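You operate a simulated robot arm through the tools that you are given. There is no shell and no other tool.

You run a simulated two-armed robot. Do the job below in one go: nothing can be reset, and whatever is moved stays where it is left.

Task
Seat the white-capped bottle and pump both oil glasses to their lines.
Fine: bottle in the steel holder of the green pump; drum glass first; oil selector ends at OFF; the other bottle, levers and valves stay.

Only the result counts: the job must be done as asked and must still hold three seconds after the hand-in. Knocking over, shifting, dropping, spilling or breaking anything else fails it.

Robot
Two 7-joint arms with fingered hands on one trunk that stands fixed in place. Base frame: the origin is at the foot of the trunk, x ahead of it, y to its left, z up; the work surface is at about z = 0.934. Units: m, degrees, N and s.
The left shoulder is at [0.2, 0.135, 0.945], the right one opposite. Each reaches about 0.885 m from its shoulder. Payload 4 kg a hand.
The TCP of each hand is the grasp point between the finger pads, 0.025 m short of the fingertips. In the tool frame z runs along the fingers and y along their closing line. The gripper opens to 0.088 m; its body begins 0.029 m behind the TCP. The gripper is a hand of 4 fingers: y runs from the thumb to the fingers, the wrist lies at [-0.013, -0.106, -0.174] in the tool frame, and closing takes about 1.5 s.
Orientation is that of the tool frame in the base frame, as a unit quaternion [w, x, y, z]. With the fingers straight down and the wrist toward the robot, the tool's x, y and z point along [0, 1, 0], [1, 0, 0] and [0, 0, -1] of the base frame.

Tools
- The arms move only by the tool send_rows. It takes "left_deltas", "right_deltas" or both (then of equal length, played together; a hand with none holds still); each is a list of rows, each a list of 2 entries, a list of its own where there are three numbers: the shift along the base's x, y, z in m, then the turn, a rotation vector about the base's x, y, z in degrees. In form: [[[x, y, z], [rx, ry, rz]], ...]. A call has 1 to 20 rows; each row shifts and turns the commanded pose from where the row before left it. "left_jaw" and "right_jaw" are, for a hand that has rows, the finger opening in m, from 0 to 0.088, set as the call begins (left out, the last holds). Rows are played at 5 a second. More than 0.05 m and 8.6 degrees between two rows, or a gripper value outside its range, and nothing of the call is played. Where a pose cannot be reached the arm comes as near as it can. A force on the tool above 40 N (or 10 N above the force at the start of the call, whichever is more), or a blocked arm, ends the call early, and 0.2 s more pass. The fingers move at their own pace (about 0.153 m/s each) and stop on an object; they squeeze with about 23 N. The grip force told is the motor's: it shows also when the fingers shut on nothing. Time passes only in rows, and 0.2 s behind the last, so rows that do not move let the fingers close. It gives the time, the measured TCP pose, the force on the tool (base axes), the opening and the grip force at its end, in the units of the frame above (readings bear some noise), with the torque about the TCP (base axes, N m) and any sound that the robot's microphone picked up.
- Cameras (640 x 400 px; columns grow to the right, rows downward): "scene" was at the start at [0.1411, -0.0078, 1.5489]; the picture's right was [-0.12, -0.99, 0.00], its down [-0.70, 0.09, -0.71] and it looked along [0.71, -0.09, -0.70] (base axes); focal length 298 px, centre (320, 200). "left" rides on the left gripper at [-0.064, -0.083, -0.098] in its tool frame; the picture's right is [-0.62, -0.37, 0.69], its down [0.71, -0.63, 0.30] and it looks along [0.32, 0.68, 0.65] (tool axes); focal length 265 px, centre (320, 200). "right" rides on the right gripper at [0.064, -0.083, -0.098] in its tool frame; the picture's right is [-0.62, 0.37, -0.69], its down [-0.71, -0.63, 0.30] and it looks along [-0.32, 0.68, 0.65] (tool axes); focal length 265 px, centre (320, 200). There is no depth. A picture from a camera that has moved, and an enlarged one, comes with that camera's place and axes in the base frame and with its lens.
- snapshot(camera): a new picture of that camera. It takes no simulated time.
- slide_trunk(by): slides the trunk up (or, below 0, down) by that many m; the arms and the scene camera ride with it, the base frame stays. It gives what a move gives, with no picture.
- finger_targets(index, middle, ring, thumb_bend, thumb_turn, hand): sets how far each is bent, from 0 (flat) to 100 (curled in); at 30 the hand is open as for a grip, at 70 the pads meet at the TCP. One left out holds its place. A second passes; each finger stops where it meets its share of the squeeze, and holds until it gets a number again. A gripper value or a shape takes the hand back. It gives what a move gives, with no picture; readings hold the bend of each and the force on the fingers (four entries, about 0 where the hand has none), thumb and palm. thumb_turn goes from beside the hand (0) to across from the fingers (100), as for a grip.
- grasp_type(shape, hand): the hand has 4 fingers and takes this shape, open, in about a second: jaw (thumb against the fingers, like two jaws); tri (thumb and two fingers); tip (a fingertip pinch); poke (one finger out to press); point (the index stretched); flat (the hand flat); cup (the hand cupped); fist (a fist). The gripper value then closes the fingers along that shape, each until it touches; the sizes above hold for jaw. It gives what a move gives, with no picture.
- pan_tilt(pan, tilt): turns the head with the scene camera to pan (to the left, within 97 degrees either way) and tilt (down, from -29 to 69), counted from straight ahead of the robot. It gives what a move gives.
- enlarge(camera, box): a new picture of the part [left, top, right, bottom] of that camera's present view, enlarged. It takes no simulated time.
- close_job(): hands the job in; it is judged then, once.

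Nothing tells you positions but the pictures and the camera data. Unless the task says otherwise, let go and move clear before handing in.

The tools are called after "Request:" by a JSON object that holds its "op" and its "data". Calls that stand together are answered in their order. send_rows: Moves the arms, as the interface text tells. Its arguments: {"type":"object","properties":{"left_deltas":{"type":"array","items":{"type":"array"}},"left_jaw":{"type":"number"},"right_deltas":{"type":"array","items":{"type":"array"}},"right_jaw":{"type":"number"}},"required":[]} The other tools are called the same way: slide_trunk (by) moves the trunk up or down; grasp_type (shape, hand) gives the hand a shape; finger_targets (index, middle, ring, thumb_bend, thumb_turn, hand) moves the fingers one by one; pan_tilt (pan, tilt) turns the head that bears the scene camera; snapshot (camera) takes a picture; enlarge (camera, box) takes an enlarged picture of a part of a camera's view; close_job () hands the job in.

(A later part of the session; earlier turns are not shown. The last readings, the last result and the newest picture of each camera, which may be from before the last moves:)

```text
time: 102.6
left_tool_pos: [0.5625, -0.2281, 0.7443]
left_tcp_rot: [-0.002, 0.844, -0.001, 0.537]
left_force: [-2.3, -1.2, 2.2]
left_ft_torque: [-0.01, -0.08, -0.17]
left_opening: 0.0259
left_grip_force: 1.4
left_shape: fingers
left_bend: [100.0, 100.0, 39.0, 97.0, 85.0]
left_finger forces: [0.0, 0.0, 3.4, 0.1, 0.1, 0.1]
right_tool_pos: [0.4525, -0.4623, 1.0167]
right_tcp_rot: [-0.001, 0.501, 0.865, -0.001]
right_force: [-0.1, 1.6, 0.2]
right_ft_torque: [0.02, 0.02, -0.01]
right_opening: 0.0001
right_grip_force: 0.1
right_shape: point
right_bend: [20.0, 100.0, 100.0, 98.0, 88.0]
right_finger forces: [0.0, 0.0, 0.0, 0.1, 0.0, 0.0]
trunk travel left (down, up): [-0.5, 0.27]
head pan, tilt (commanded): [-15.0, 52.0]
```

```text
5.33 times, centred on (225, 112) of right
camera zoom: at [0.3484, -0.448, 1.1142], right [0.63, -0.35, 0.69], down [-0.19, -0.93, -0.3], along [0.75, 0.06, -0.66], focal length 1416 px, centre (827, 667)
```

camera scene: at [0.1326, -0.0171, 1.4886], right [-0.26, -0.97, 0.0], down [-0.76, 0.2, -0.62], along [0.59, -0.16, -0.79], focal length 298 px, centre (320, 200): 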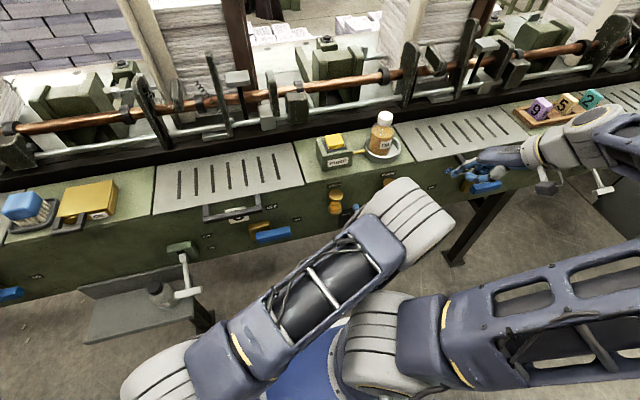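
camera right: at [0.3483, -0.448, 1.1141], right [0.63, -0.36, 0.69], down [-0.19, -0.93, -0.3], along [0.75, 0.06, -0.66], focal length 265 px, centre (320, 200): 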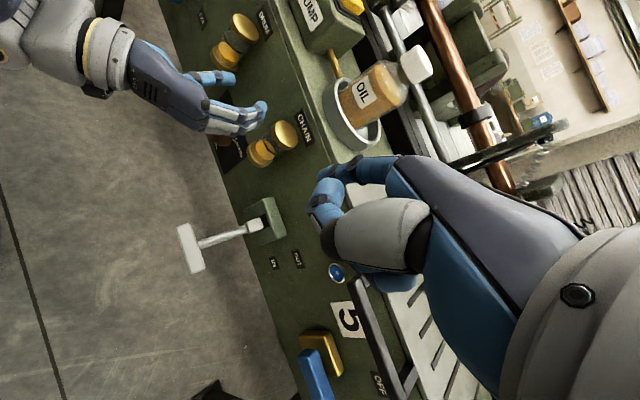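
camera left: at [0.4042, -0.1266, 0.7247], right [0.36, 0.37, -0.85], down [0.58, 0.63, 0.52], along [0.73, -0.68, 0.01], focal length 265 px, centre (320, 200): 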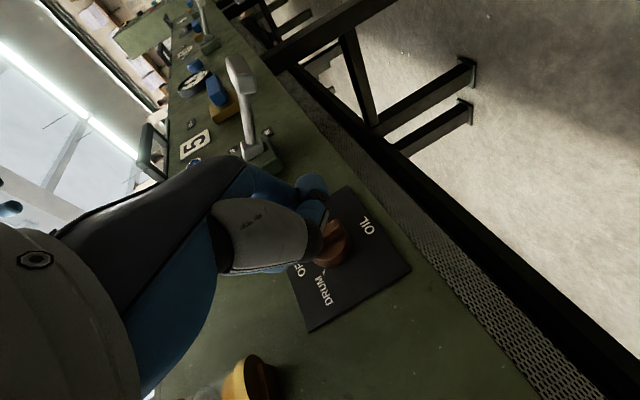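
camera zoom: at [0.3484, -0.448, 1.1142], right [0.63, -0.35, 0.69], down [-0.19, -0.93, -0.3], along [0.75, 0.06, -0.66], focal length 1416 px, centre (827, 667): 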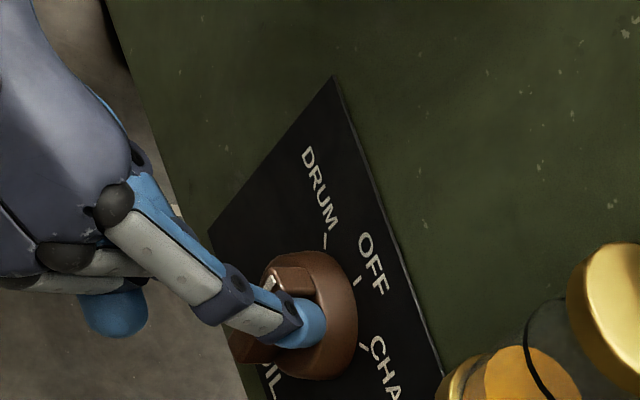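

The finger flexes too softly at this bend. I retract, curl it further so it has more spring-back, and try again with more travel.

Request:
{"op": "send_rows", "data": {"left_deltas": [[[-0.006, -0.004, 0.0], [0, 0, 0]], [[-0.02, -0.005, 0], [0, 0, 0]], [[-0.02, 0, 0], [0, 0, 0]], [[0, 0, 0], [0, 0, 0]]]}}

Request:
{"op": "enlarge", "data": {"camera": "right", "box": [185, 75, 265, 150]}}

Request:
{"op": "finger_targets", "data": {"hand": "left", "ring": 58}}

Request:
{"op": "enlarge", "data": {"camera": "right", "box": [145, 55, 285, 175]}}

```text
time: 103.6
left_tool_pos: [0.5175, -0.2367, 0.7426]
left_tcp_rot: [-0.003, 0.844, -0.001, 0.536]
left_force: [-0.4, -0.8, -0.6]
left_ft_torque: [0.0, 0.02, 0.0]
left_opening: 0.0257
left_grip_force: 0.1
left_shape: fingers
left_bend: [100.0, 100.0, 42.0, 97.0, 85.0]
left_finger forces: [0.0, 0.1, 0.1, 0.0, 0.0, 0.0]
right_tool_pos: [0.452, -0.4618, 1.0167]
right_tcp_rot: [-0.001, 0.501, 0.866, -0.001]
right_force: [-0.4, 0.2, -0.4]
right_ft_torque: [-0.03, -0.03, 0.0]
right_opening: 0.0003
right_grip_force: 0.1
right_shape: point
right_bend: [20.0, 100.0, 100.0, 98.0, 88.0]
right_finger forces: [0.0, 0.0, 0.0, 0.1, 0.0, 0.0]
trunk travel left (down, up): [-0.5, 0.27]
head pan, tilt (commanded): [-15.0, 52.0]
```

```text
5.33 times, centred on (225, 112) of right
camera zoom: at [0.3486, -0.4479, 1.1141], right [0.63, -0.35, 0.69], down [-0.19, -0.93, -0.3], along [0.75, 0.06, -0.66], focal length 1416 px, centre (827, 667)
```

zoom: 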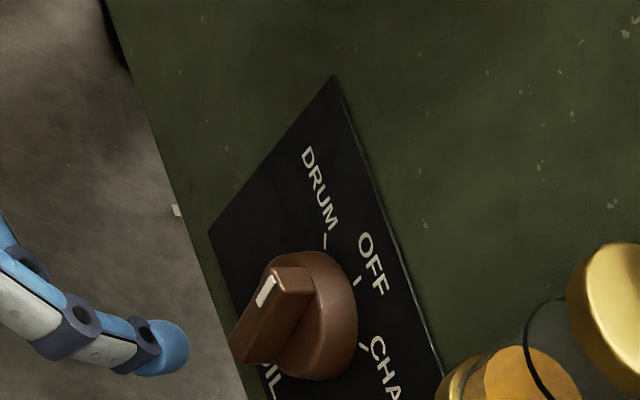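

```text
time: 104.6
left_tool_pos: [0.5183, -0.2368, 0.7426]
left_tcp_rot: [-0.003, 0.844, -0.002, 0.536]
left_force: [-0.1, -0.6, 0.1]
left_ft_torque: [0.0, 0.02, 0.01]
left_opening: 0.0255
left_grip_force: 0.0
left_shape: fingers
left_bend: [100.0, 100.0, 57.0, 97.0, 85.0]
left_finger forces: [0.0, 0.0, 0.0, 0.0, 0.0, 0.1]
right_tool_pos: [0.4522, -0.4612, 1.0163]
right_tcp_rot: [0.0, 0.501, 0.865, -0.001]
right_force: [0.0, -0.1, 0.5]
right_ft_torque: [0.02, 0.01, 0.02]
right_opening: 0.0
right_grip_force: 0.1
right_shape: point
right_bend: [20.0, 100.0, 100.0, 98.0, 88.0]
right_finger forces: [0.0, 0.0, 0.0, 0.1, 0.0, 0.0]
trunk travel left (down, up): [-0.5, 0.27]
head pan, tilt (commanded): [-15.0, 52.0]
```

```text
3.33 times, centred on (215, 115) of right
camera zoom: at [0.3485, -0.448, 1.1141], right [0.63, -0.35, 0.69], down [-0.19, -0.93, -0.3], along [0.75, 0.06, -0.66], focal length 885 px, centre (670, 483)
```

zoom: 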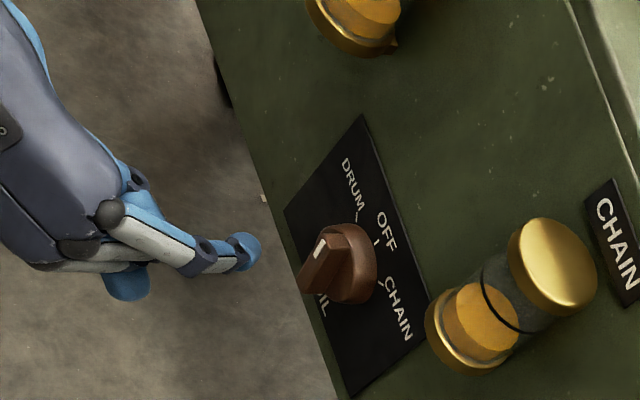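

The knob is untouched at OFF. With the stronger hook the tip is at TCP + (0.031, -0.022, 0.009); I place it right of the bar, seat it against the disc and pull left with more travel.

Request:
{"op": "send_rows", "data": {"left_deltas": [[[0.0, -0.016, 0], [0, 0, 0]], [[0.02, 0, -0.001], [0, 0, 0]], [[0.02, 0, 0], [0, 0, 0]], [[0.004, 0, 0], [0, 0, 0]], [[0, 0, 0], [0, 0, 0]]]}}

Request:
{"op": "enlarge", "data": {"camera": "right", "box": [185, 75, 265, 150]}}

```text
time: 105.8
left_tool_pos: [0.5606, -0.2524, 0.7424]
left_tcp_rot: [-0.002, 0.844, -0.002, 0.536]
left_force: [0.1, 0.3, -0.4]
left_ft_torque: [-0.01, 0.01, -0.06]
left_opening: 0.0259
left_grip_force: 0.0
left_shape: fingers
left_bend: [100.0, 100.0, 57.0, 97.0, 85.0]
left_finger forces: [0.0, 0.0, 0.1, 0.0, 0.0, 0.0]
right_tool_pos: [0.4517, -0.4615, 1.0152]
right_tcp_rot: [-0.001, 0.502, 0.865, 0.0]
right_force: [-0.2, -0.5, 0.6]
right_ft_torque: [0.0, 0.04, 0.01]
right_opening: 0.0
right_grip_force: 0.1
right_shape: point
right_bend: [20.0, 100.0, 100.0, 98.0, 88.0]
right_finger forces: [0.0, 0.1, 0.0, 0.0, 0.1, 0.0]
trunk travel left (down, up): [-0.5, 0.27]
head pan, tilt (commanded): [-15.0, 52.0]
```

```text
5.33 times, centred on (225, 112) of right
camera zoom: at [0.3485, -0.448, 1.1141], right [0.63, -0.35, 0.69], down [-0.19, -0.93, -0.3], along [0.75, 0.06, -0.66], focal length 1416 px, centre (827, 667)
```

zoom: 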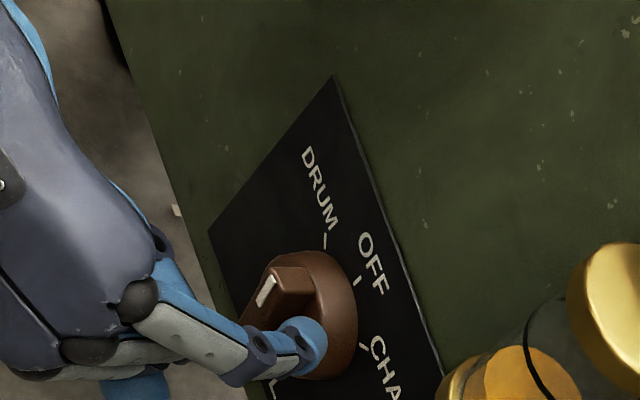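

The hooked tip is right beside the bar. I press in lightly and pull left in steps.

Request:
{"op": "send_rows", "data": {"left_deltas": [[[0.002, 0, 0], [0, 0, 0]], [[0, 0.003, 0], [0, 0, 0]], [[0, 0.003, 0], [0, 0, 0]], [[0, 0, 0], [0, 0, 0]]]}}

Request:
{"op": "send_rows", "data": {"left_deltas": [[[0, 0.003, 0], [0, 0, 0]], [[0, 0.003, 0], [0, 0, 0]], [[0, 0, 0], [0, 0, 0]]]}}

Request:
{"op": "enlarge", "data": {"camera": "right", "box": [185, 75, 265, 150]}}

```text
time: 106.8
left_tool_pos: [0.561, -0.2468, 0.7419]
left_tcp_rot: [-0.001, 0.844, -0.002, 0.537]
left_force: [-7.7, -4.5, 3.3]
left_ft_torque: [-0.04, -0.18, -0.36]
left_opening: 0.0258
left_grip_force: 4.5
left_shape: fingers
left_bend: [100.0, 100.0, 52.0, 97.0, 85.0]
left_finger forces: [0.1, 0.0, 8.6, 0.0, 0.0, 0.1]
right_tool_pos: [0.4522, -0.4615, 1.0168]
right_tcp_rot: [0.0, 0.502, 0.865, -0.001]
right_force: [0.5, -0.2, 0.0]
right_ft_torque: [0.02, 0.01, -0.01]
right_opening: 0.0001
right_grip_force: 0.0
right_shape: point
right_bend: [20.0, 100.0, 100.0, 98.0, 88.0]
right_finger forces: [0.0, 0.0, 0.0, 0.1, 0.0, 0.0]
trunk travel left (down, up): [-0.5, 0.27]
head pan, tilt (commanded): [-15.0, 52.0]
```

```text
time: 107.6
left_tool_pos: [0.5622, -0.2396, 0.7428]
left_tcp_rot: [-0.001, 0.844, -0.001, 0.536]
left_force: [-8.4, -5.9, 5.2]
left_ft_torque: [-0.1, -0.28, -0.47]
left_opening: 0.0258
left_grip_force: 5.3
left_shape: fingers
left_bend: [100.0, 100.0, 48.0, 97.0, 85.0]
left_finger forces: [0.0, 0.0, 11.1, 0.0, 0.0, 0.0]
right_tool_pos: [0.4509, -0.4619, 1.0167]
right_tcp_rot: [-0.001, 0.501, 0.865, -0.001]
right_force: [-0.7, -0.5, -0.3]
right_ft_torque: [0.0, -0.04, 0.01]
right_opening: 0.0
right_grip_force: 0.0
right_shape: point
right_bend: [20.0, 100.0, 100.0, 98.0, 88.0]
right_finger forces: [0.1, 0.1, 0.1, 0.0, 0.0, 0.0]
trunk travel left (down, up): [-0.5, 0.27]
head pan, tilt (commanded): [-15.0, 52.0]
```

```text
5.33 times, centred on (225, 112) of right
camera zoom: at [0.3483, -0.4481, 1.1142], right [0.63, -0.35, 0.69], down [-0.19, -0.93, -0.3], along [0.75, 0.06, -0.65], focal length 1416 px, centre (827, 667)
```

zoom: 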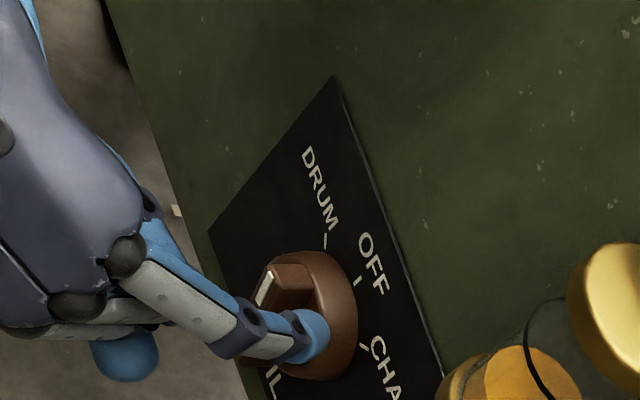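

The finger now bears 11 N on the bar and the mark seems to have shifted slightly. I relieve the forward press and pull further left.

Request:
{"op": "send_rows", "data": {"left_deltas": [[[-0.002, 0.002, 0], [0, 0, 0]], [[-0.001, 0.003, 0.001], [0, 0, 0]], [[0, 0.003, 0.001], [0, 0, 0]], [[0, 0, 0], [0, 0, 0]]]}}

Request:
{"op": "enlarge", "data": {"camera": "right", "box": [185, 75, 265, 150]}}

```text
time: 108.6
left_tool_pos: [0.5603, -0.2324, 0.7443]
left_tcp_rot: [-0.003, 0.844, 0.0, 0.537]
left_force: [-3.4, -1.4, -0.3]
left_ft_torque: [0.01, 0.01, -0.14]
left_opening: 0.0257
left_grip_force: 2.1
left_shape: fingers
left_bend: [100.0, 100.0, 54.0, 97.0, 85.0]
left_finger forces: [0.0, 0.0, 4.5, 0.1, 0.0, 0.0]
right_tool_pos: [0.4516, -0.4612, 1.0156]
right_tcp_rot: [-0.001, 0.501, 0.865, -0.001]
right_force: [-0.8, 0.6, 0.4]
right_ft_torque: [0.01, -0.01, 0.02]
right_opening: 0.0
right_grip_force: 0.0
right_shape: point
right_bend: [20.0, 100.0, 100.0, 98.0, 88.0]
right_finger forces: [0.0, 0.0, 0.1, 0.0, 0.0, 0.0]
trunk travel left (down, up): [-0.5, 0.27]
head pan, tilt (commanded): [-15.0, 52.0]
```

```text
5.33 times, centred on (225, 112) of right
camera zoom: at [0.3485, -0.448, 1.1141], right [0.63, -0.35, 0.69], down [-0.19, -0.93, -0.3], along [0.75, 0.06, -0.66], focal length 1416 px, centre (827, 667)
```

zoom: 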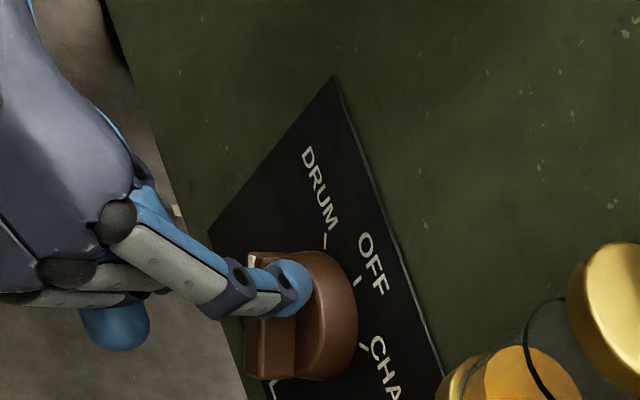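

The knob has turned toward DRUM. I withdraw the finger and check where the mark rests.

Request:
{"op": "send_rows", "data": {"left_deltas": [[[-0.006, -0.004, 0], [0, 0, 0]], [[-0.02, -0.005, 0.0], [0, 0, 0]], [[-0.03, 0.01, 0.005], [0, 0, 0]], [[-0.02, 0.02, 0.01], [0, 0, 0]], [[0, 0.02, 0.01], [0, 0, 0]], [[0, 0, 0], [0, 0, 0]]]}}

Request:
{"op": "enlarge", "data": {"camera": "right", "box": [185, 75, 265, 150]}}

Request:
{"op": "enlarge", "data": {"camera": "left", "box": [300, 160, 500, 340]}}

```text
time: 110.0
left_tool_pos: [0.4908, -0.1967, 0.7745]
left_tcp_rot: [0.002, 0.84, 0.005, 0.543]
left_force: [-0.4, -0.5, 0.3]
left_ft_torque: [-0.01, 0.01, -0.02]
left_opening: 0.0259
left_grip_force: 0.0
left_shape: fingers
left_bend: [100.0, 100.0, 57.0, 97.0, 85.0]
left_finger forces: [0.1, 0.0, 0.0, 0.0, 0.0, 0.0]
right_tool_pos: [0.4513, -0.4614, 1.0173]
right_tcp_rot: [0.0, 0.502, 0.865, -0.001]
right_force: [-1.0, -0.6, -0.9]
right_ft_torque: [0.01, 0.02, -0.01]
right_opening: 0.0
right_grip_force: 0.0
right_shape: point
right_bend: [20.0, 100.0, 100.0, 98.0, 88.0]
right_finger forces: [0.1, 0.0, 0.0, 0.0, 0.0, 0.1]
trunk travel left (down, up): [-0.5, 0.27]
head pan, tilt (commanded): [-15.0, 52.0]
```

```text
5.33 times, centred on (225, 112) of right
camera zoom: at [0.3485, -0.448, 1.1141], right [0.63, -0.35, 0.69], down [-0.19, -0.93, -0.3], along [0.75, 0.06, -0.66], focal length 1416 px, centre (827, 667)
```

zoom: 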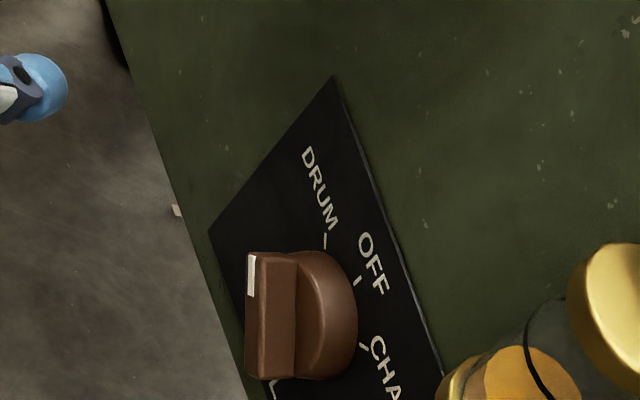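

```text
2.22 times, centred on (400, 250) of left
camera zoom: at [0.3748, -0.1148, 0.7541], right [0.38, 0.36, -0.85], down [0.57, 0.64, 0.52], along [0.73, -0.68, 0.03], focal length 590 px, centre (142, 89)
```

zoom: 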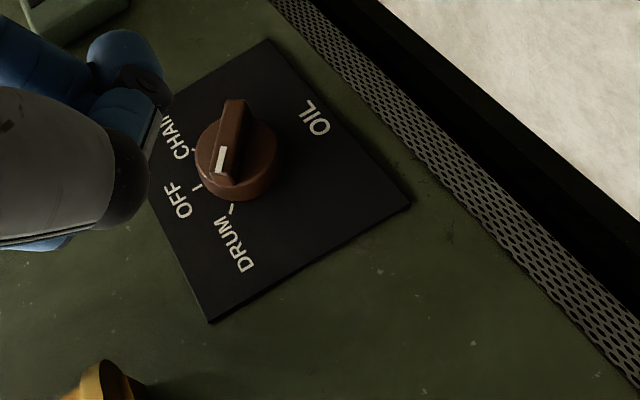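

The knob now points to DRUM. Next the right hand presses the pump button; I check the scene view and which camera can watch the drum glass.

Request:
{"op": "snapshot", "data": {"camera": "scene"}}

Request:
{"op": "snapshot", "data": {"camera": "left"}}

Request:
{"op": "enlarge", "data": {"camera": "right", "box": [190, 0, 330, 180]}}

```text
taken
camera scene: at [0.1325, -0.0171, 1.4886], right [-0.26, -0.97, 0.0], down [-0.76, 0.2, -0.62], along [0.59, -0.16, -0.79], focal length 298 px, centre (320, 200)
```

scene: 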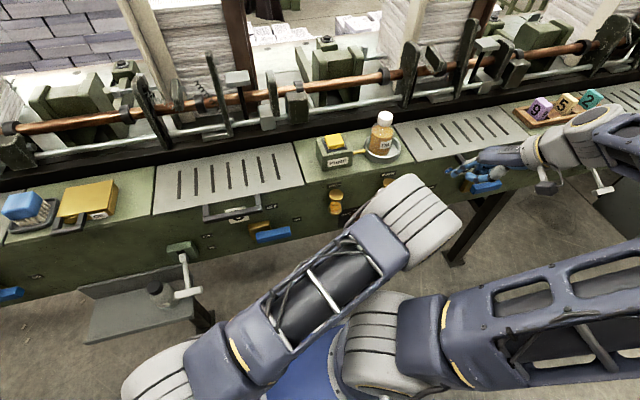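

```text
taken
camera left: at [0.3748, -0.1148, 0.7541], right [0.38, 0.36, -0.85], down [0.57, 0.64, 0.52], along [0.73, -0.68, 0.03], focal length 265 px, centre (320, 200)
```

left: 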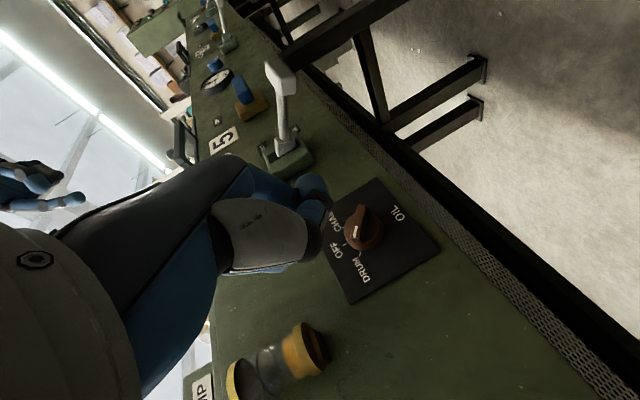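

```text
2.22 times, centred on (260, 90) of right
camera zoom: at [0.3485, -0.448, 1.1141], right [0.63, -0.35, 0.69], down [-0.19, -0.93, -0.3], along [0.75, 0.06, -0.66], focal length 590 px, centre (453, 444)
```

zoom: 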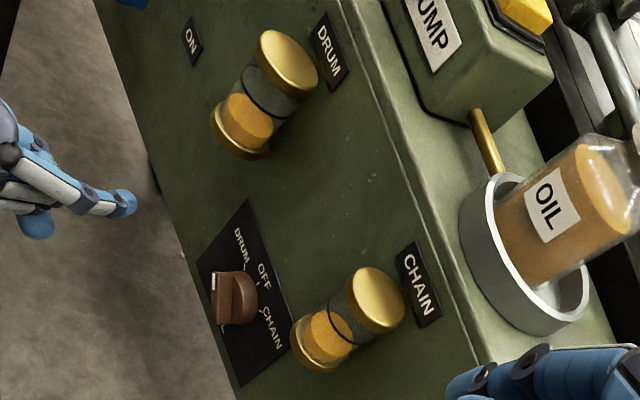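

The head camera still sees the drum glass and the button. I take a baseline close-up of the drum glass and raise the right hand to go over to the button.

Request:
{"op": "enlarge", "data": {"camera": "scene", "box": [316, 180, 356, 220]}}

Request:
{"op": "enlarge", "data": {"camera": "left", "box": [210, 300, 350, 400]}}

Request:
{"op": "send_rows", "data": {"right_deltas": [[[0.0, 0.0, 0.03], [0, 0, 0]], [[0.0, 0.0, 0.04], [0, 0, 0]], [[0.0, 0.0, 0.04], [0, 0, 0]], [[0.03, 0.03, 0.01], [0, 0, 0]], [[0.033, 0.035, 0], [0, 0, 0]], [[0.033, 0.035, 0], [0, 0, 0]], [[0.033, 0.035, 0], [0, 0, 0]], [[0.033, 0.037, 0], [0, 0, 0]], [[0.02, 0.04, 0], [0, 0, 0]], [[0, 0, 0], [0, 0, 0]]]}}

Request:
{"op": "snapshot", "data": {"camera": "scene"}}

Request:
{"op": "snapshot", "data": {"camera": "right"}}

```text
10.00 times, centred on (336, 200) of scene
camera zoom: at [0.1325, -0.0171, 1.4886], right [-0.26, -0.97, 0.0], down [-0.76, 0.2, -0.62], along [0.59, -0.16, -0.79], focal length 2984 px, centre (160, 200)
```

zoom: 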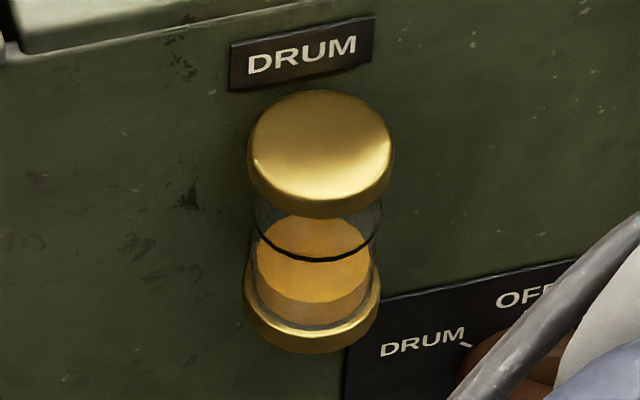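

```text
4.00 times, centred on (280, 350) of left
camera zoom: at [0.3748, -0.1148, 0.7541], right [0.38, 0.36, -0.85], down [0.57, 0.64, 0.52], along [0.73, -0.68, 0.03], focal length 1062 px, centre (480, -400)
```

zoom: 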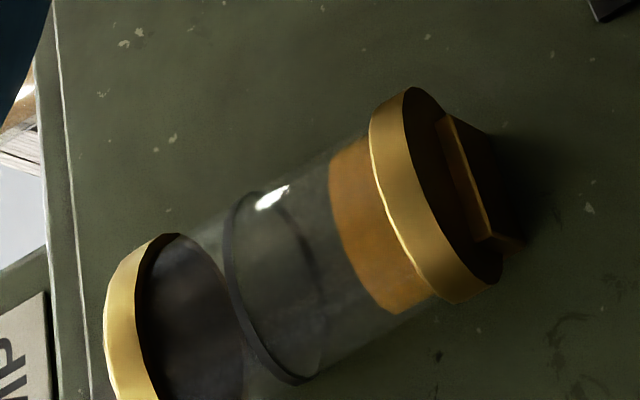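

```text
time: 112.2
left_tool_pos: [0.4937, -0.1851, 0.7715]
left_tcp_rot: [-0.01, 0.844, 0.013, 0.537]
left_force: [0.3, 0.0, -0.6]
left_ft_torque: [0.01, 0.0, -0.05]
left_opening: 0.0257
left_grip_force: 0.1
left_shape: fingers
left_bend: [100.0, 100.0, 57.0, 97.0, 85.0]
left_finger forces: [0.1, 0.0, 0.0, 0.1, 0.0, 0.1]
right_tool_pos: [0.6311, -0.2487, 1.1326]
right_tcp_rot: [-0.002, 0.502, 0.865, 0.0]
right_force: [-1.1, 0.0, 1.1]
right_ft_torque: [-0.01, 0.0, -0.02]
right_opening: 0.0001
right_grip_force: 0.0
right_shape: point
right_bend: [20.0, 100.0, 100.0, 98.0, 88.0]
right_finger forces: [0.0, 0.0, 0.1, 0.1, 0.1, 0.0]
trunk travel left (down, up): [-0.5, 0.27]
head pan, tilt (commanded): [-15.0, 52.0]
```

```text
taken
camera scene: at [0.1325, -0.0171, 1.4886], right [-0.26, -0.97, 0.0], down [-0.76, 0.2, -0.62], along [0.59, -0.16, -0.79], focal length 298 px, centre (320, 200)
```

scene: 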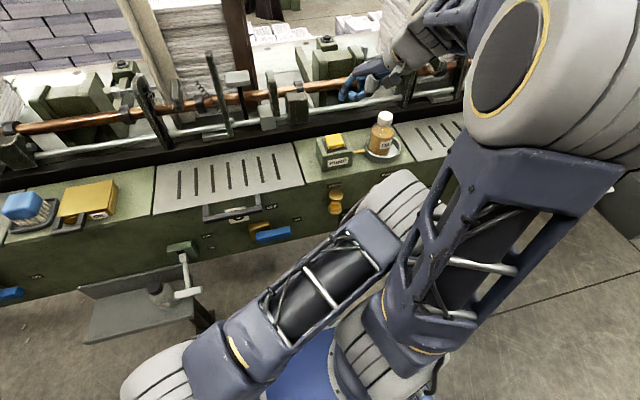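

```text
taken
camera right: at [0.5283, -0.2356, 1.2303], right [0.63, -0.36, 0.69], down [-0.2, -0.93, -0.31], along [0.75, 0.06, -0.66], focal length 265 px, centre (320, 200)
```

right: 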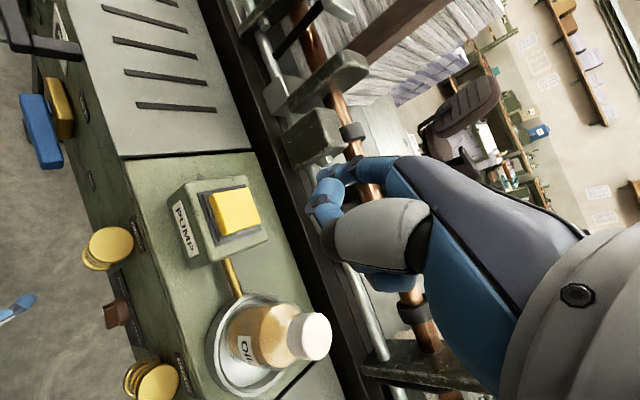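

The right fingertip is above the button, and the left wrist camera gives a fine side view of the drum glass. The two arms are close near the left elbow, so I first shift the left hand leftward a little.

Request:
{"op": "send_rows", "data": {"left_deltas": [[[0, 0.02, 0.005], [0, 0, 0]], [[0, 0.025, 0.005], [0, 0, 0]], [[0, 0.025, 0.0], [0, 0, 0]], [[0, 0, 0], [0, 0, 0]]]}}

Request:
{"op": "snapshot", "data": {"camera": "scene"}}

Request:
{"op": "snapshot", "data": {"camera": "left"}}

```text
time: 113.2
left_tool_pos: [0.4893, -0.1257, 0.7825]
left_tcp_rot: [0.007, 0.839, 0.004, 0.545]
left_force: [-0.5, 0.0, 0.7]
left_ft_torque: [0.0, -0.03, 0.0]
left_opening: 0.0257
left_grip_force: 0.0
left_shape: fingers
left_bend: [100.0, 100.0, 57.0, 97.0, 85.0]
left_finger forces: [0.0, 0.1, 0.0, 0.0, 0.0, 0.0]
right_tool_pos: [0.6309, -0.2474, 1.1323]
right_tcp_rot: [0.0, 0.501, 0.865, 0.0]
right_force: [0.1, 0.2, 0.2]
right_ft_torque: [0.02, 0.01, 0.0]
right_opening: 0.0
right_grip_force: 0.1
right_shape: point
right_bend: [20.0, 100.0, 100.0, 98.0, 88.0]
right_finger forces: [0.0, 0.0, 0.0, 0.0, 0.0, 0.1]
trunk travel left (down, up): [-0.5, 0.27]
head pan, tilt (commanded): [-15.0, 52.0]
```

```text
taken
camera scene: at [0.1325, -0.0171, 1.4886], right [-0.26, -0.97, 0.0], down [-0.76, 0.2, -0.62], along [0.59, -0.16, -0.79], focal length 298 px, centre (320, 200)
```

scene: 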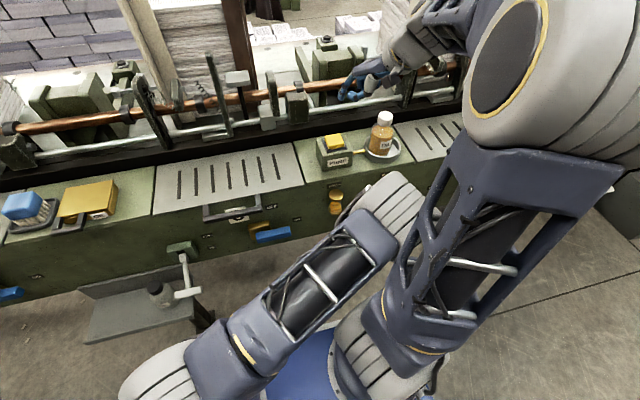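

```text
taken
camera left: at [0.3742, -0.0434, 0.7623], right [0.38, 0.36, -0.85], down [0.57, 0.64, 0.52], along [0.73, -0.68, 0.04], focal length 265 px, centre (320, 200)
```

left: 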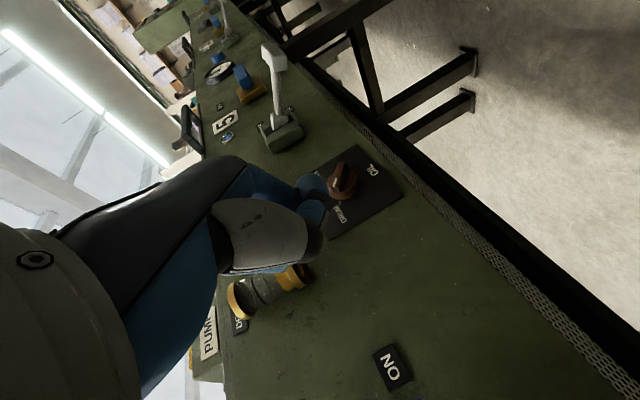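

Both arms have room now. I zoom in on the right fingertip relative to the button before pressing.

Request:
{"op": "enlarge", "data": {"camera": "scene", "box": [300, 60, 420, 160]}}

Request:
{"op": "enlarge", "data": {"camera": "right", "box": [160, 130, 360, 300]}}

```text
4.00 times, centred on (360, 110) of scene
camera zoom: at [0.1325, -0.0171, 1.4886], right [-0.26, -0.97, 0.0], down [-0.76, 0.2, -0.62], along [0.59, -0.16, -0.79], focal length 1194 px, centre (160, 560)
```

zoom: 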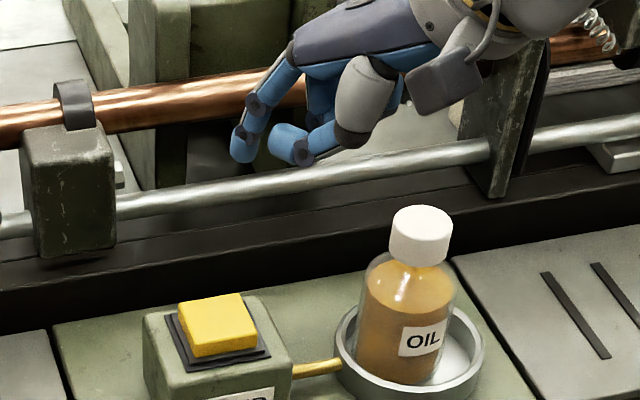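

```text
2.35 times, centred on (260, 215) of right
camera zoom: at [0.5283, -0.2344, 1.2308], right [0.63, -0.35, 0.69], down [-0.19, -0.93, -0.3], along [0.75, 0.06, -0.65], focal length 624 px, centre (461, 165)
```

zoom: 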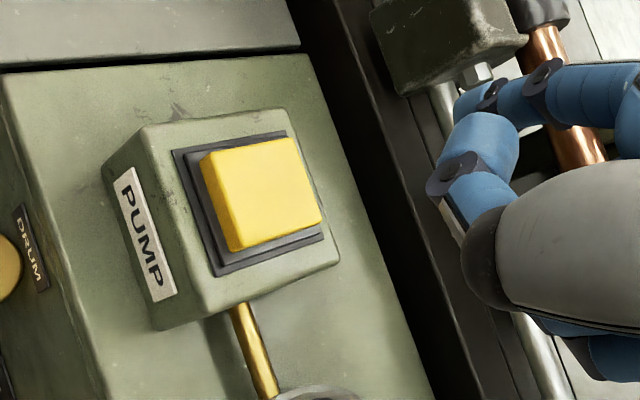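

The pointing finger's tip protrudes little beyond the folded thumb; the "poke" shape puts two fingertips right at the TCP for pressing. I switch to it and re-aim over the button.

Request:
{"op": "grasp_type", "data": {"hand": "right", "shape": "poke"}}

Request:
{"op": "send_rows", "data": {"right_deltas": [[[0.017, 0.024, 0], [0, 0, 0]], [[0.017, 0.025, 0], [0, 0, 0]], [[0, 0, 0], [0, 0, 0]]]}}

Request:
{"op": "enlarge", "data": {"camera": "scene", "box": [300, 60, 420, 160]}}

Request:
{"op": "enlarge", "data": {"camera": "right", "box": [160, 130, 360, 300]}}

```text
time: 114.1
left_tool_pos: [0.4897, -0.1256, 0.7828]
left_tcp_rot: [0.005, 0.838, 0.003, 0.545]
left_force: [0.0, 0.3, 0.1]
left_ft_torque: [0.0, 0.0, 0.03]
left_opening: 0.0255
left_grip_force: 0.1
left_shape: fingers
left_bend: [100.0, 100.0, 57.0, 97.0, 85.0]
left_finger forces: [0.0, 0.0, 0.0, 0.0, 0.0, 0.0]
right_tool_pos: [0.6317, -0.2481, 1.133]
right_tcp_rot: [-0.001, 0.502, 0.865, -0.001]
right_force: [1.1, 0.9, -0.1]
right_ft_torque: [0.02, -0.03, 0.04]
right_opening: 0.0
right_grip_force: 0.1
right_shape: poke
right_bend: [70.0, 70.0, 99.0, 100.0, 100.0]
right_finger forces: [0.0, 0.0, 0.1, 0.0, 0.0, 0.1]
trunk travel left (down, up): [-0.5, 0.27]
head pan, tilt (commanded): [-15.0, 52.0]
```

```text
time: 114.9
left_tool_pos: [0.4904, -0.1247, 0.7812]
left_tcp_rot: [0.004, 0.839, 0.004, 0.545]
left_force: [0.6, 0.1, 0.4]
left_ft_torque: [-0.01, -0.02, -0.05]
left_opening: 0.0262
left_grip_force: 0.0
left_shape: fingers
left_bend: [100.0, 100.0, 57.0, 97.0, 85.0]
left_finger forces: [0.0, 0.0, 0.0, 0.0, 0.0, 0.0]
right_tool_pos: [0.6645, -0.1999, 1.1349]
right_tcp_rot: [-0.001, 0.502, 0.865, 0.0]
right_force: [0.1, -1.3, 0.4]
right_ft_torque: [0.01, 0.04, 0.05]
right_opening: 0.0
right_grip_force: 0.0
right_shape: poke
right_bend: [70.0, 70.0, 99.0, 100.0, 100.0]
right_finger forces: [0.1, 0.0, 0.1, 0.0, 0.1, 0.0]
trunk travel left (down, up): [-0.5, 0.27]
head pan, tilt (commanded): [-15.0, 52.0]
```

```text
4.00 times, centred on (360, 110) of scene
camera zoom: at [0.1326, -0.0171, 1.4886], right [-0.26, -0.97, 0.0], down [-0.76, 0.2, -0.62], along [0.59, -0.16, -0.79], focal length 1194 px, centre (160, 560)
```

zoom: 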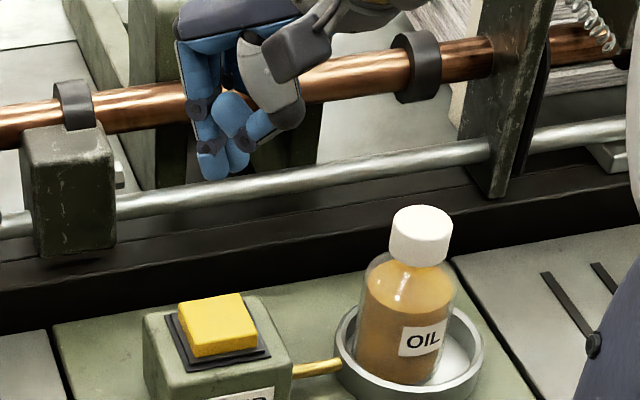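

```text
2.35 times, centred on (260, 215) of right
camera zoom: at [0.5615, -0.1863, 1.2328], right [0.63, -0.35, 0.69], down [-0.19, -0.93, -0.3], along [0.75, 0.06, -0.66], focal length 624 px, centre (461, 165)
```

zoom: 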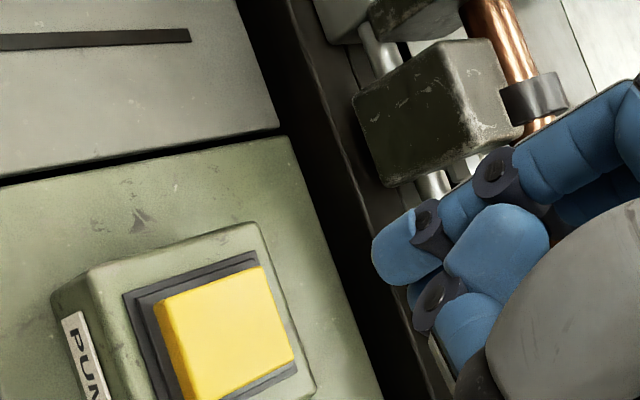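

The two fingertips are at (0.664, -0.193…-0.205), right over the button. I descend to just above it.

Request:
{"op": "send_rows", "data": {"right_deltas": [[[0, -0.001, -0.03], [0, 0, 0]], [[0, 0, -0.03], [0, 0, 0]], [[0, 0, -0.02], [0, 0, 0]], [[0, 0, -0.008], [0, 0, 0]], [[0, 0, 0], [0, 0, 0]]]}}

Request:
{"op": "enlarge", "data": {"camera": "scene", "box": [300, 90, 420, 190]}}

Request:
{"op": "enlarge", "data": {"camera": "right", "box": [160, 130, 360, 300]}}

```text
time: 116.1
left_tool_pos: [0.4906, -0.1232, 0.7812]
left_tcp_rot: [0.003, 0.839, 0.003, 0.544]
left_force: [-0.5, 0.4, 0.0]
left_ft_torque: [0.02, -0.01, 0.01]
left_opening: 0.0257
left_grip_force: 0.2
left_shape: fingers
left_bend: [100.0, 100.0, 57.0, 97.0, 85.0]
left_finger forces: [0.0, 0.0, 0.0, 0.1, 0.0, 0.0]
right_tool_pos: [0.6673, -0.1999, 1.0494]
right_tcp_rot: [0.0, 0.501, 0.865, -0.001]
right_force: [0.0, -0.3, -1.1]
right_ft_torque: [-0.03, 0.0, -0.02]
right_opening: 0.0
right_grip_force: 0.1
right_shape: poke
right_bend: [70.0, 70.0, 99.0, 100.0, 100.0]
right_finger forces: [0.1, 0.0, 0.0, 0.0, 0.0, 0.0]
trunk travel left (down, up): [-0.5, 0.27]
head pan, tilt (commanded): [-15.0, 52.0]
```

```text
4.00 times, centred on (360, 140) of scene
camera zoom: at [0.1326, -0.0171, 1.4886], right [-0.26, -0.97, 0.0], down [-0.76, 0.2, -0.62], along [0.59, -0.16, -0.79], focal length 1194 px, centre (160, 440)
```

zoom: 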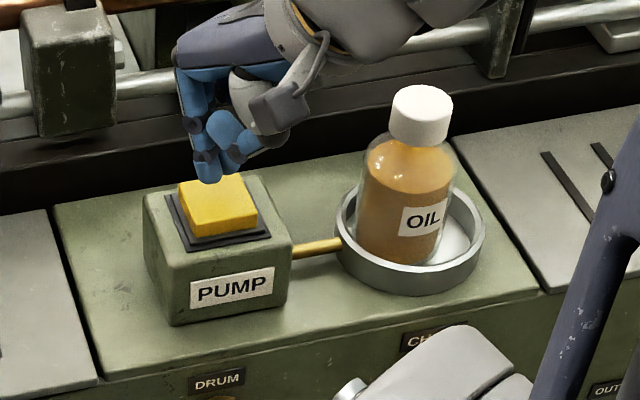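

```text
2.35 times, centred on (260, 215) of right
camera zoom: at [0.564, -0.187, 1.1466], right [0.63, -0.35, 0.69], down [-0.19, -0.93, -0.3], along [0.75, 0.06, -0.66], focal length 624 px, centre (461, 165)
```

zoom: 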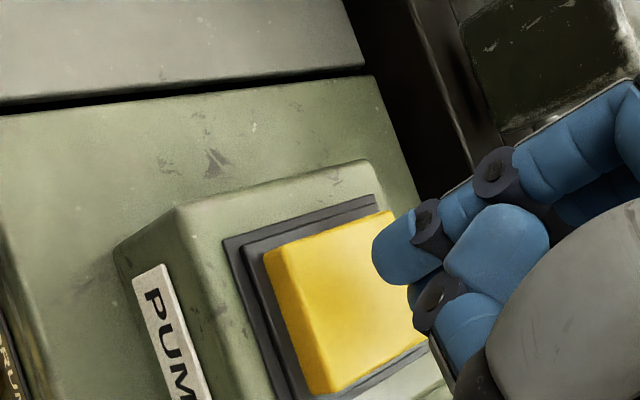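

The fingertips are centred over the button. I take a baseline of the drum glass from the left camera and begin pressing in small steps.

Request:
{"op": "enlarge", "data": {"camera": "left", "box": [215, 255, 325, 325]}}

Request:
{"op": "send_rows", "data": {"right_deltas": [[[0, 0, -0.006], [0, 0, 0]], [[0, 0, -0.004], [0, 0, 0]], [[0, 0, -0.003], [0, 0, 0]], [[0, 0, 0], [0, 0, 0]]]}}

Request:
{"op": "enlarge", "data": {"camera": "scene", "box": [300, 90, 420, 190]}}

Request:
{"op": "enlarge", "data": {"camera": "left", "box": [215, 255, 325, 325]}}

```text
5.71 times, centred on (270, 290) of left
camera zoom: at [0.3742, -0.0411, 0.7622], right [0.38, 0.36, -0.85], down [0.57, 0.64, 0.52], along [0.73, -0.68, 0.04], focal length 1517 px, centre (606, -314)
```

zoom: 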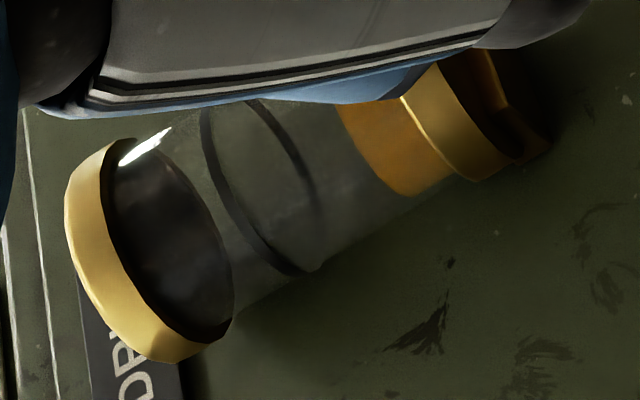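

```text
time: 117.1
left_tool_pos: [0.49, -0.1226, 0.7812]
left_tcp_rot: [0.002, 0.839, 0.003, 0.544]
left_force: [0.6, 0.2, -0.1]
left_ft_torque: [0.02, 0.01, -0.02]
left_opening: 0.0257
left_grip_force: 0.0
left_shape: fingers
left_bend: [100.0, 100.0, 57.0, 97.0, 85.0]
left_finger forces: [0.1, 0.0, 0.1, 0.0, 0.1, 0.0]
right_tool_pos: [0.6681, -0.2006, 1.0343]
right_tcp_rot: [0.0, 0.501, 0.865, 0.0]
right_force: [0.0, 0.7, 0.2]
right_ft_torque: [-0.02, 0.01, 0.05]
right_opening: 0.0
right_grip_force: 0.0
right_shape: poke
right_bend: [70.0, 70.0, 99.0, 100.0, 100.0]
right_finger forces: [0.0, 0.0, 0.0, 0.0, 0.1, 0.0]
trunk travel left (down, up): [-0.5, 0.27]
head pan, tilt (commanded): [-15.0, 52.0]
```

```text
4.00 times, centred on (360, 140) of scene
camera zoom: at [0.1326, -0.0171, 1.4886], right [-0.26, -0.97, 0.0], down [-0.76, 0.2, -0.62], along [0.59, -0.16, -0.79], focal length 1194 px, centre (160, 440)
```

zoom: 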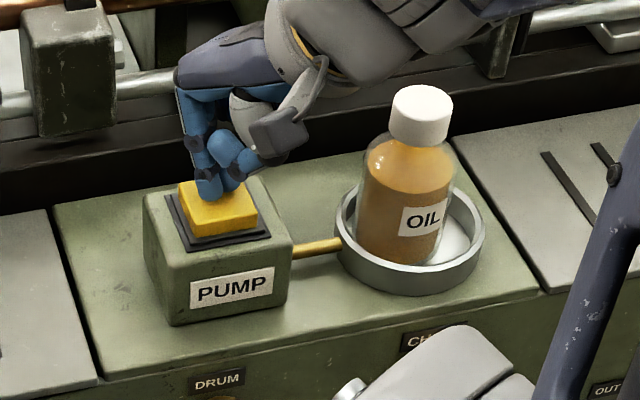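

```text
5.71 times, centred on (270, 290) of left
camera zoom: at [0.3742, -0.0405, 0.7622], right [0.38, 0.36, -0.85], down [0.57, 0.64, 0.52], along [0.73, -0.68, 0.04], focal length 1517 px, centre (606, -314)
```

zoom: 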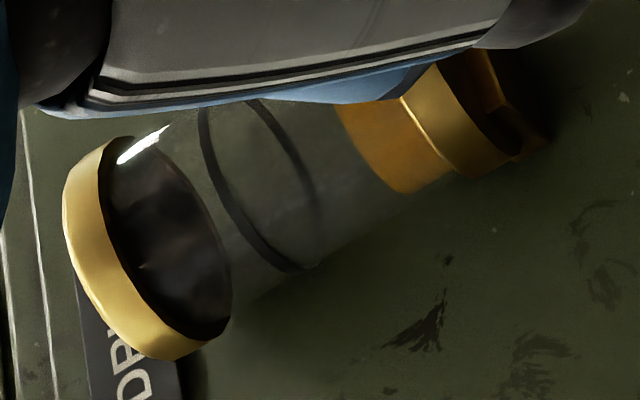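

The fingertips are just touching down on the button. I press a little further and watch force and glass.

Request:
{"op": "send_rows", "data": {"right_deltas": [[[0, 0, -0.003], [0, 0, 0]], [[0, 0, -0.002], [0, 0, 0]]]}}

Request:
{"op": "enlarge", "data": {"camera": "left", "box": [215, 255, 325, 325]}}

```text
time: 117.7
left_tool_pos: [0.4909, -0.1228, 0.7822]
left_tcp_rot: [0.002, 0.838, 0.003, 0.545]
left_force: [0.3, 0.2, 0.5]
left_ft_torque: [-0.01, -0.01, 0.04]
left_opening: 0.0259
left_grip_force: 0.2
left_shape: fingers
left_bend: [100.0, 100.0, 57.0, 97.0, 85.0]
left_finger forces: [0.0, 0.0, 0.1, 0.0, 0.0, 0.1]
right_tool_pos: [0.6673, -0.2008, 1.0308]
right_tcp_rot: [0.0, 0.502, 0.865, -0.001]
right_force: [0.7, -0.7, 1.5]
right_ft_torque: [-0.01, 0.04, -0.02]
right_opening: 0.0
right_grip_force: 0.2
right_shape: poke
right_bend: [70.0, 70.0, 99.0, 100.0, 100.0]
right_finger forces: [0.0, 1.7, 0.1, 0.1, 0.0, 0.0]
trunk travel left (down, up): [-0.5, 0.27]
head pan, tilt (commanded): [-15.0, 52.0]
```

```text
5.71 times, centred on (270, 290) of left
camera zoom: at [0.3742, -0.0402, 0.7623], right [0.38, 0.36, -0.85], down [0.57, 0.64, 0.52], along [0.73, -0.68, 0.03], focal length 1517 px, centre (606, -314)
```

zoom: 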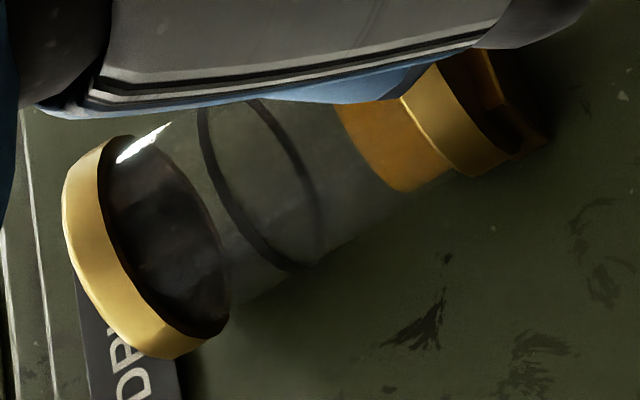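

The button is touched (1.5 N). I press further in 2 mm steps.

Request:
{"op": "send_rows", "data": {"right_deltas": [[[0, 0, -0.002], [0, 0, 0]], [[0, 0, -0.001], [0, 0, 0]]]}}

Request:
{"op": "enlarge", "data": {"camera": "left", "box": [215, 255, 325, 325]}}

```text
time: 118.3
left_tool_pos: [0.4908, -0.1224, 0.782]
left_tcp_rot: [0.001, 0.839, 0.003, 0.545]
left_force: [-0.2, 0.3, -0.4]
left_ft_torque: [-0.01, -0.01, -0.02]
left_opening: 0.0257
left_grip_force: 0.0
left_shape: fingers
left_bend: [100.0, 100.0, 57.0, 97.0, 85.0]
left_finger forces: [0.1, 0.0, 0.0, 0.1, 0.0, 0.1]
right_tool_pos: [0.6679, -0.202, 1.0283]
right_tcp_rot: [0.0, 0.502, 0.865, 0.0]
right_force: [-0.4, 0.2, 3.9]
right_ft_torque: [-0.03, 0.02, -0.02]
right_opening: 0.0001
right_grip_force: 0.0
right_shape: poke
right_bend: [70.0, 70.0, 99.0, 100.0, 100.0]
right_finger forces: [0.0, 3.5, 0.0, 0.1, 0.0, 0.0]
trunk travel left (down, up): [-0.5, 0.27]
head pan, tilt (commanded): [-15.0, 52.0]
```

```text
5.71 times, centred on (270, 290) of left
camera zoom: at [0.3741, -0.0399, 0.7623], right [0.38, 0.36, -0.85], down [0.57, 0.64, 0.53], along [0.73, -0.68, 0.03], focal length 1517 px, centre (606, -314)
```

zoom: 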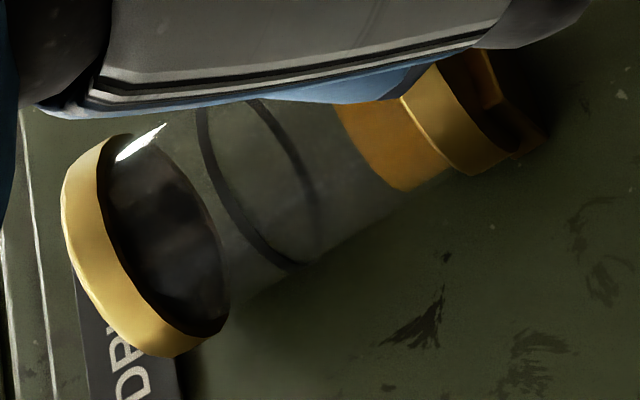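

Force is building (3.9 N) with no change in the glass yet. I press on in small steps.

Request:
{"op": "send_rows", "data": {"right_deltas": [[[0, 0, -0.002], [0, 0, 0]], [[0, 0, -0.001], [0, 0, 0]]]}}

Request:
{"op": "enlarge", "data": {"camera": "left", "box": [215, 255, 325, 325]}}

```text
time: 118.9
left_tool_pos: [0.4914, -0.1201, 0.7818]
left_tcp_rot: [0.0, 0.839, 0.003, 0.545]
left_force: [-0.8, -0.2, 0.5]
left_ft_torque: [-0.02, -0.03, 0.0]
left_opening: 0.0257
left_grip_force: 0.0
left_shape: fingers
left_bend: [100.0, 100.0, 57.0, 97.0, 85.0]
left_finger forces: [0.0, 0.0, 0.0, 0.1, 0.0, 0.1]
right_tool_pos: [0.6673, -0.2013, 1.0249]
right_tcp_rot: [0.0, 0.501, 0.865, -0.002]
right_force: [0.4, 1.2, 6.3]
right_ft_torque: [-0.11, -0.01, -0.01]
right_opening: 0.0002
right_grip_force: 0.0
right_shape: poke
right_bend: [70.0, 70.0, 99.0, 100.0, 100.0]
right_finger forces: [0.0, 6.8, 0.0, 0.1, 0.0, 0.1]
trunk travel left (down, up): [-0.5, 0.27]
head pan, tilt (commanded): [-15.0, 52.0]
heard: click
```

```text
5.71 times, centred on (270, 290) of left
camera zoom: at [0.3741, -0.0396, 0.7623], right [0.38, 0.37, -0.85], down [0.57, 0.64, 0.53], along [0.73, -0.68, 0.03], focal length 1517 px, centre (606, -314)
```

zoom: 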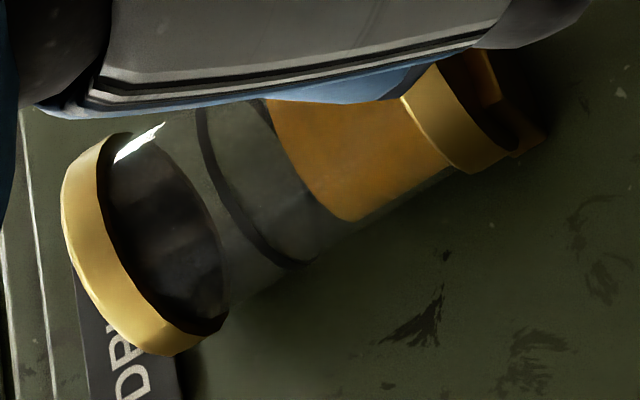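

A click, and the drum oil rose about half-way to the line. I release the button and see whether the level holds.

Request:
{"op": "send_rows", "data": {"right_deltas": [[[0, 0, 0.008], [0, 0, 0]], [[0, 0, 0.004], [0, 0, 0]]]}}

Request:
{"op": "enlarge", "data": {"camera": "left", "box": [215, 255, 325, 325]}}

Request:
{"op": "enlarge", "data": {"camera": "scene", "box": [316, 180, 356, 220]}}

```text
time: 119.5
left_tool_pos: [0.4917, -0.1219, 0.7809]
left_tcp_rot: [0.001, 0.839, 0.004, 0.544]
left_force: [-0.4, -0.2, -0.6]
left_ft_torque: [-0.04, 0.02, -0.01]
left_opening: 0.0259
left_grip_force: 0.1
left_shape: fingers
left_bend: [100.0, 100.0, 57.0, 97.0, 85.0]
left_finger forces: [0.0, 0.0, 0.0, 0.0, 0.0, 0.0]
right_tool_pos: [0.6678, -0.203, 1.0358]
right_tcp_rot: [0.0, 0.501, 0.865, 0.0]
right_force: [-0.2, 0.2, 0.0]
right_ft_torque: [-0.04, -0.01, -0.03]
right_opening: 0.0001
right_grip_force: 0.1
right_shape: poke
right_bend: [70.0, 70.0, 99.0, 100.0, 100.0]
right_finger forces: [0.0, 0.1, 0.0, 0.0, 0.1, 0.0]
trunk travel left (down, up): [-0.5, 0.27]
head pan, tilt (commanded): [-15.0, 52.0]
```

```text
5.71 times, centred on (270, 290) of left
camera zoom: at [0.3742, -0.0395, 0.7622], right [0.38, 0.37, -0.85], down [0.57, 0.63, 0.53], along [0.73, -0.68, 0.03], focal length 1517 px, centre (606, -314)
```

zoom: 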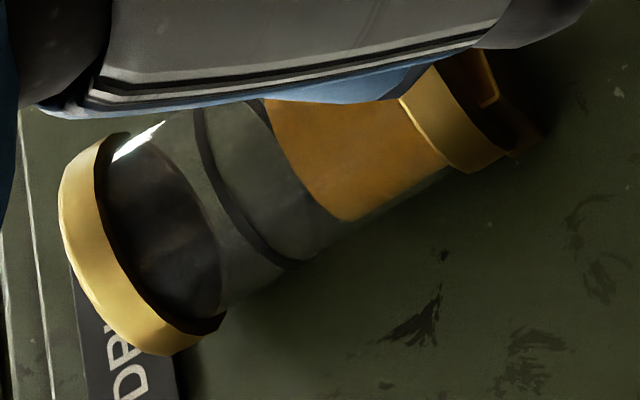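

```text
10.00 times, centred on (336, 200) of scene
camera zoom: at [0.1326, -0.0171, 1.4885], right [-0.26, -0.97, 0.0], down [-0.76, 0.2, -0.62], along [0.59, -0.16, -0.79], focal length 2984 px, centre (160, 200)
```

zoom: 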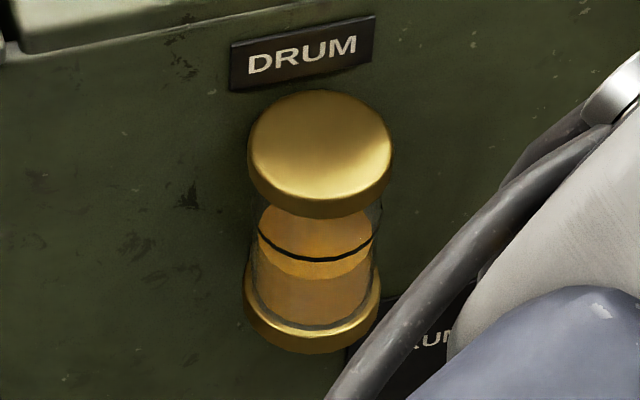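

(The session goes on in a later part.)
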